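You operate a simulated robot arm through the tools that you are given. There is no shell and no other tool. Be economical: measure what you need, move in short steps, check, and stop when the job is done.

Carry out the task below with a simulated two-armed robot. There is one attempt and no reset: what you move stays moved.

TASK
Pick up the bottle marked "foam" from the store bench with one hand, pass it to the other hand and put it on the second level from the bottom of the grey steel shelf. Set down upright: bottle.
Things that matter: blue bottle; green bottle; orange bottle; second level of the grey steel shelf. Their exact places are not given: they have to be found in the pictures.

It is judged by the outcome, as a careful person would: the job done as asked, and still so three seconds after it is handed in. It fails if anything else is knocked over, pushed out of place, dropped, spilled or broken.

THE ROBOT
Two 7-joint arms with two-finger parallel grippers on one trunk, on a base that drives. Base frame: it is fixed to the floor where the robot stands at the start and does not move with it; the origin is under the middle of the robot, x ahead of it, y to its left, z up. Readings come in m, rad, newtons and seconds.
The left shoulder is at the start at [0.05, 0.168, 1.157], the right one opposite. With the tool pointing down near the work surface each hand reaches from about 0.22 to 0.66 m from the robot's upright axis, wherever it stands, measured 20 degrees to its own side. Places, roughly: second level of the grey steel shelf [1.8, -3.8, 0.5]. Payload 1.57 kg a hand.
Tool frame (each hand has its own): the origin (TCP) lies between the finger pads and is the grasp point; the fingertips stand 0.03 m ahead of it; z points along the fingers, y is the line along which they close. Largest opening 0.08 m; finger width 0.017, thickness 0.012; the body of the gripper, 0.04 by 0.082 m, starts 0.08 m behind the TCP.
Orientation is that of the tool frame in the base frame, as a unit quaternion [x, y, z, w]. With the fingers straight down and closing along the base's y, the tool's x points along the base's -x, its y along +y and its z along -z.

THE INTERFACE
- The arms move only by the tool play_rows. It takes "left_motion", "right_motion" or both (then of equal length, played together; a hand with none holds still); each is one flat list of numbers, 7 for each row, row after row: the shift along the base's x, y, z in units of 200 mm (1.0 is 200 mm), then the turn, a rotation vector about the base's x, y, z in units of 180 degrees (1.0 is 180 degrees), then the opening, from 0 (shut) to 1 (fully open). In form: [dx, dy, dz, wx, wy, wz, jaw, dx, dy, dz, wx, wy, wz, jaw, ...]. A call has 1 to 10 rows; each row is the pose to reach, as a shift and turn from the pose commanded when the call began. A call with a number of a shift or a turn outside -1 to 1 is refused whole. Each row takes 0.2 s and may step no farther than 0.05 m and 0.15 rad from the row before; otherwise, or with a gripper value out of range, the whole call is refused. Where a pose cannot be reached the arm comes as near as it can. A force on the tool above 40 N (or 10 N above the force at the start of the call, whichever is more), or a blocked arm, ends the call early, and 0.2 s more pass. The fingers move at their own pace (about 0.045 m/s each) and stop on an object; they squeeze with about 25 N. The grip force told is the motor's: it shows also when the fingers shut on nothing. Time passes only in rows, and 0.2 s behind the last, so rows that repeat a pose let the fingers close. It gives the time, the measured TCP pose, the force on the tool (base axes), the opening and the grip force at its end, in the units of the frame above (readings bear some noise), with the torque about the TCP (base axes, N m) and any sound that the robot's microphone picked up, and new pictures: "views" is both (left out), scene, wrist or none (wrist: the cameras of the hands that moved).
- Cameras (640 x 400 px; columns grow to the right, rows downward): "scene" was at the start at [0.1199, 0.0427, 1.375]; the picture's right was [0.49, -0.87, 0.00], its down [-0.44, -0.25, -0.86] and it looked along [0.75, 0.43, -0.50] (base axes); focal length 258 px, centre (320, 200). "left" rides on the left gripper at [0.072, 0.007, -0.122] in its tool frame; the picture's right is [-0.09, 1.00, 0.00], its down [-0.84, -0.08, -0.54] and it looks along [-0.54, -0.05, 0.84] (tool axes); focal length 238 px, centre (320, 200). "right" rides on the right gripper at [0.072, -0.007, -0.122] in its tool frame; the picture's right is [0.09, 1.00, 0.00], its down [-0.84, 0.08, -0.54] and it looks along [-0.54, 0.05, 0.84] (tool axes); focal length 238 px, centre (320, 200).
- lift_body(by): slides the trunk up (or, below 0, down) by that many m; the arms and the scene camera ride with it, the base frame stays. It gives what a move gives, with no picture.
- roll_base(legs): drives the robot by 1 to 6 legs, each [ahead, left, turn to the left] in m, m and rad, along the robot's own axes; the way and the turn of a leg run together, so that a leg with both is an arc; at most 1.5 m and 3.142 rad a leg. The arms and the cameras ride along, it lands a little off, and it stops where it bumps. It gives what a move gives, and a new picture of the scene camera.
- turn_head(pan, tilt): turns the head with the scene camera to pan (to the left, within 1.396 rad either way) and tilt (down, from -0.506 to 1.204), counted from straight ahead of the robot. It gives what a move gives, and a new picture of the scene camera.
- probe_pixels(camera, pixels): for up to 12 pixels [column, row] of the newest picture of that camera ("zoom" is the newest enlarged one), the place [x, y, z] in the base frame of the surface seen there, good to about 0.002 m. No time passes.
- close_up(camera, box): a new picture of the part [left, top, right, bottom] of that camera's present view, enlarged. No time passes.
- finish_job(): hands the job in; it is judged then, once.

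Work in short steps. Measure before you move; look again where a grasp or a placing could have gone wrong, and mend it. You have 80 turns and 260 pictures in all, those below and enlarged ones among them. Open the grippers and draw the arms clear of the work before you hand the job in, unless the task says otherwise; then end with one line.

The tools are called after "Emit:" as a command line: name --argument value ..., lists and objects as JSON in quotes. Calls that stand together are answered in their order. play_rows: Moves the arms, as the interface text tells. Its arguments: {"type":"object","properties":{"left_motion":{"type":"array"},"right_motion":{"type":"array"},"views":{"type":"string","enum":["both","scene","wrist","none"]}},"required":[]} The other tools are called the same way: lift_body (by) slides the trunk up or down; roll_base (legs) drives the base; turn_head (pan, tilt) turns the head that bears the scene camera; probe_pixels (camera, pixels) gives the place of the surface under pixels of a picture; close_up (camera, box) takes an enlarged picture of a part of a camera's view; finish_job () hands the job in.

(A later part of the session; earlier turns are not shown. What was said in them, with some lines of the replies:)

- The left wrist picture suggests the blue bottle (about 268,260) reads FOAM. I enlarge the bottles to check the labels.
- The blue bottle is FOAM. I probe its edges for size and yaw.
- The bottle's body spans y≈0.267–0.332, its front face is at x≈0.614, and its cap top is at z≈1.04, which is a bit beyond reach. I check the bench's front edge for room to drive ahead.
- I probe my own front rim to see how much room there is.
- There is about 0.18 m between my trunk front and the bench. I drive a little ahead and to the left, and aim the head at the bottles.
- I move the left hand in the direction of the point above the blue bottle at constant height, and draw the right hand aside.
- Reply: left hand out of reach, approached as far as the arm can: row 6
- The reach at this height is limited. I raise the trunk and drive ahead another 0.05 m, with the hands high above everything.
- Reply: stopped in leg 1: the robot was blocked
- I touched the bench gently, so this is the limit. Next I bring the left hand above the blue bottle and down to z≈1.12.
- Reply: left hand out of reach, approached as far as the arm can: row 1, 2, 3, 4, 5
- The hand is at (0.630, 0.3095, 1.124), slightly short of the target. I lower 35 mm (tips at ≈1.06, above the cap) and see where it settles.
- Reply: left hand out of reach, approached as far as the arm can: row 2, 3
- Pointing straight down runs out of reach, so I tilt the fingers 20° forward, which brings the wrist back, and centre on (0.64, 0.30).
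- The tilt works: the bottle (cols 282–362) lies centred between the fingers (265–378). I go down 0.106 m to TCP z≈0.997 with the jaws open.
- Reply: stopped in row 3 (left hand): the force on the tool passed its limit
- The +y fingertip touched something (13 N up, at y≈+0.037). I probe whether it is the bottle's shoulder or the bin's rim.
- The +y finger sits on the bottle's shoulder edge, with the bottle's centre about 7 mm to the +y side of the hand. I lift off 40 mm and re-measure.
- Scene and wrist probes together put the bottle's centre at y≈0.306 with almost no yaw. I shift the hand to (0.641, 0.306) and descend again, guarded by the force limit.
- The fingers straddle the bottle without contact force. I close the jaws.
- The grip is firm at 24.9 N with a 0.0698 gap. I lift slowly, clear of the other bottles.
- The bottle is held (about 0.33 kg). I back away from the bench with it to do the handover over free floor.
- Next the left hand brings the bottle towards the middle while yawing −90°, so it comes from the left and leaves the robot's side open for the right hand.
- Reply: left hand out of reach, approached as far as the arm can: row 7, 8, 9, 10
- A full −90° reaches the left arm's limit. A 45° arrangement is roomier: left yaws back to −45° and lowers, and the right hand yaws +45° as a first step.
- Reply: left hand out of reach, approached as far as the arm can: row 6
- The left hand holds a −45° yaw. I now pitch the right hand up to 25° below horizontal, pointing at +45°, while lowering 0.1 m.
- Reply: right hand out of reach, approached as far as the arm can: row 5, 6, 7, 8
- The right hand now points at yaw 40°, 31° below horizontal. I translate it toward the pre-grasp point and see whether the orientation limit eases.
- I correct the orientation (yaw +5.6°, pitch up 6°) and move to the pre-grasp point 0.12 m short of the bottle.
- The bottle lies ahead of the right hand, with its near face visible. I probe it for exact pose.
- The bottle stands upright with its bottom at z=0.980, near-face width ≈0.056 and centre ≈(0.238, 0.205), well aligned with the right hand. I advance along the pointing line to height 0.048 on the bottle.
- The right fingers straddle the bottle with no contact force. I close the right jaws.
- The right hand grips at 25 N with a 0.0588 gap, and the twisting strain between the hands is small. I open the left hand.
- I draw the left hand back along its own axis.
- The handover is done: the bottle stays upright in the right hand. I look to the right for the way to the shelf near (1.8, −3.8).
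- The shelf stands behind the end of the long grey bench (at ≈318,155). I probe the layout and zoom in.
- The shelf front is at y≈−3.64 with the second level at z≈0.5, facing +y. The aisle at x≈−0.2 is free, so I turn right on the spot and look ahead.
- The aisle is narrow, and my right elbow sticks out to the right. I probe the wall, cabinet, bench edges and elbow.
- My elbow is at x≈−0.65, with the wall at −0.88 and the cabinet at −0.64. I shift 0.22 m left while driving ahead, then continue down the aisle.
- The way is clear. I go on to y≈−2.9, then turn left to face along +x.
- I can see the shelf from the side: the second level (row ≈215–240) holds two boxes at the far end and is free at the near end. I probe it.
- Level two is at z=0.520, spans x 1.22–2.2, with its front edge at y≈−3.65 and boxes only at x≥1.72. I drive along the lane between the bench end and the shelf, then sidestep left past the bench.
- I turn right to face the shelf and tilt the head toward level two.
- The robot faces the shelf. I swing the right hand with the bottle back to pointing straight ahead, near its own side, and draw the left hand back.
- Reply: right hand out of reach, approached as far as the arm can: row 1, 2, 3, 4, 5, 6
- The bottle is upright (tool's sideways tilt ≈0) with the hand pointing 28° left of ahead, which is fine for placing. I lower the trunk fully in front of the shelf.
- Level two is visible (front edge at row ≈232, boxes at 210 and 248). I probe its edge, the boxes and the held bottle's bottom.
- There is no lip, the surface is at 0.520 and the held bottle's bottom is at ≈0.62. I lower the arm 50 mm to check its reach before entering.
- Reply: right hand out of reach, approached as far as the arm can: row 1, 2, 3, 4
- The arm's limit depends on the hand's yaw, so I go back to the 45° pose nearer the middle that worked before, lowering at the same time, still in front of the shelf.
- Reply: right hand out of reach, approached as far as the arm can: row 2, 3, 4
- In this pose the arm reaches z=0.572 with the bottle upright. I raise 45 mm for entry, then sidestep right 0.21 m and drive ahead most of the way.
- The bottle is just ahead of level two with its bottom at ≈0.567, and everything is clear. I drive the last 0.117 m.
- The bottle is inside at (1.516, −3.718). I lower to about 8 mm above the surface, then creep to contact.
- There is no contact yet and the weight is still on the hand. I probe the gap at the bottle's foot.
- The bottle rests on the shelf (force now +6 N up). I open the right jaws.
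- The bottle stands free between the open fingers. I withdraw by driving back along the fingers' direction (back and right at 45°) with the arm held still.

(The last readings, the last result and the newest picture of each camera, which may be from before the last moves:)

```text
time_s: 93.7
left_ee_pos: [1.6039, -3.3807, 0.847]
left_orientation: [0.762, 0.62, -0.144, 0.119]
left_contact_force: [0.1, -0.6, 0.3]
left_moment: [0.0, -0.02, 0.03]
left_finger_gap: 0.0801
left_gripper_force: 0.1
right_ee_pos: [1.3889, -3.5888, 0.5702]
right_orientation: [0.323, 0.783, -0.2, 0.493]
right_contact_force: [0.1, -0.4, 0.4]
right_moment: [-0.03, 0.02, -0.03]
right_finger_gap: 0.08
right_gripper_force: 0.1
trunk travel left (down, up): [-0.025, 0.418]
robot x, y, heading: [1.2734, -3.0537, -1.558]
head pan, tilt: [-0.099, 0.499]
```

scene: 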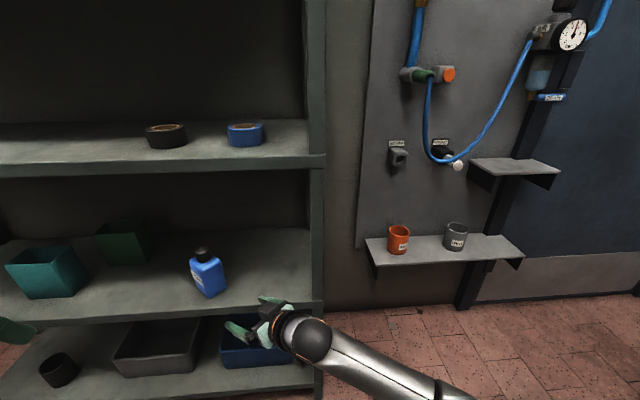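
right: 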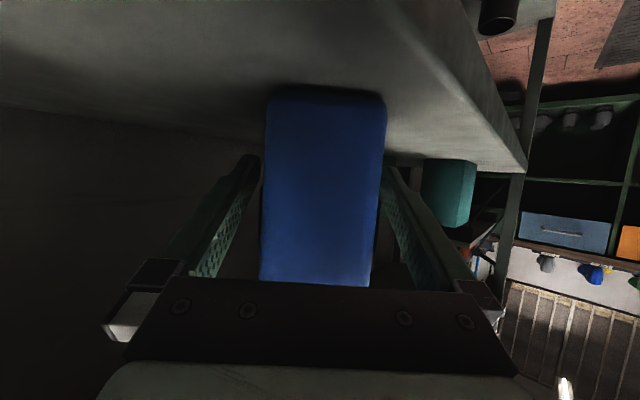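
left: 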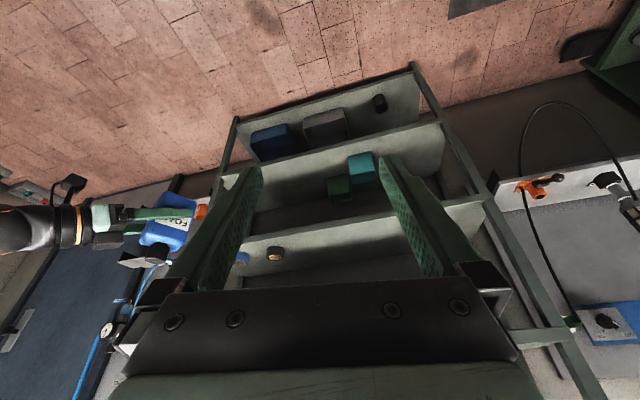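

The bottle stands upright alone on level two. I back off a little further so the hands are clear, then check it closely.

Emit:
roll_base --legs '[[-0.08, 0.0, 0], [-0.12, 0.15, 0]]'

Emit:
close_up --camera "scene" --box '[160, 180, 340, 320]'

```text
time_s: 96.0
left_ee_pos: [1.7517, -3.1776, 0.8483]
left_orientation: [0.763, 0.62, -0.143, 0.118]
left_contact_force: [-0.4, -0.4, -0.8]
left_moment: [0.03, -0.02, 0.01]
left_finger_gap: 0.0797
left_gripper_force: 0.1
right_ee_pos: [1.5344, -3.3859, 0.5697]
right_orientation: [0.323, 0.782, -0.201, 0.494]
right_contact_force: [-0.4, 0.0, -0.5]
right_moment: [-0.01, -0.04, 0.0]
right_finger_gap: 0.0799
right_gripper_force: 0.0
trunk travel left (down, up): [-0.025, 0.418]
robot x, y, heading: [1.4199, -2.8519, -1.561]
head pan, tilt: [-0.099, 0.499]
```

scene: 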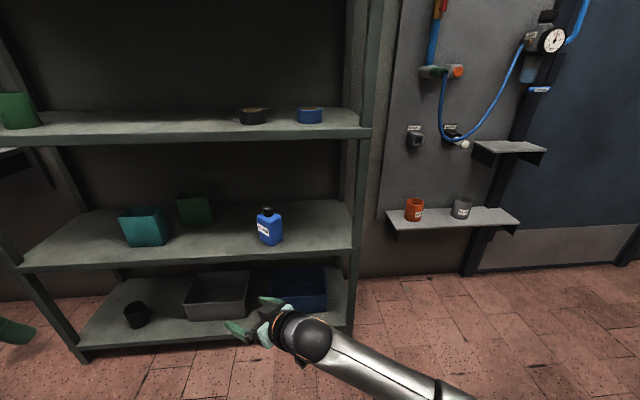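

```text
2.86 times, centred on (250, 250) of scene
```

zoom: 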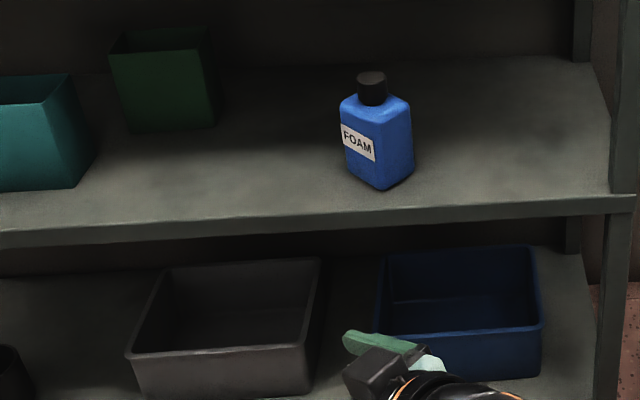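

The FOAM bottle stands upright on level two, nothing else on the shelf has moved, and both hands are open and clear. I hand the job in.

Emit:
finish_job

```text
The job is handed in.
```

The "foam" bottle (the blue one) was picked up with the left hand, passed to the right hand, and stands upright on the second level of the grey steel shelf. While grasping it, a finger briefly touched the bottle, and I lifted off and re-aimed. While driving up, the base gently touched the store bench. I saw nothing knocked over.
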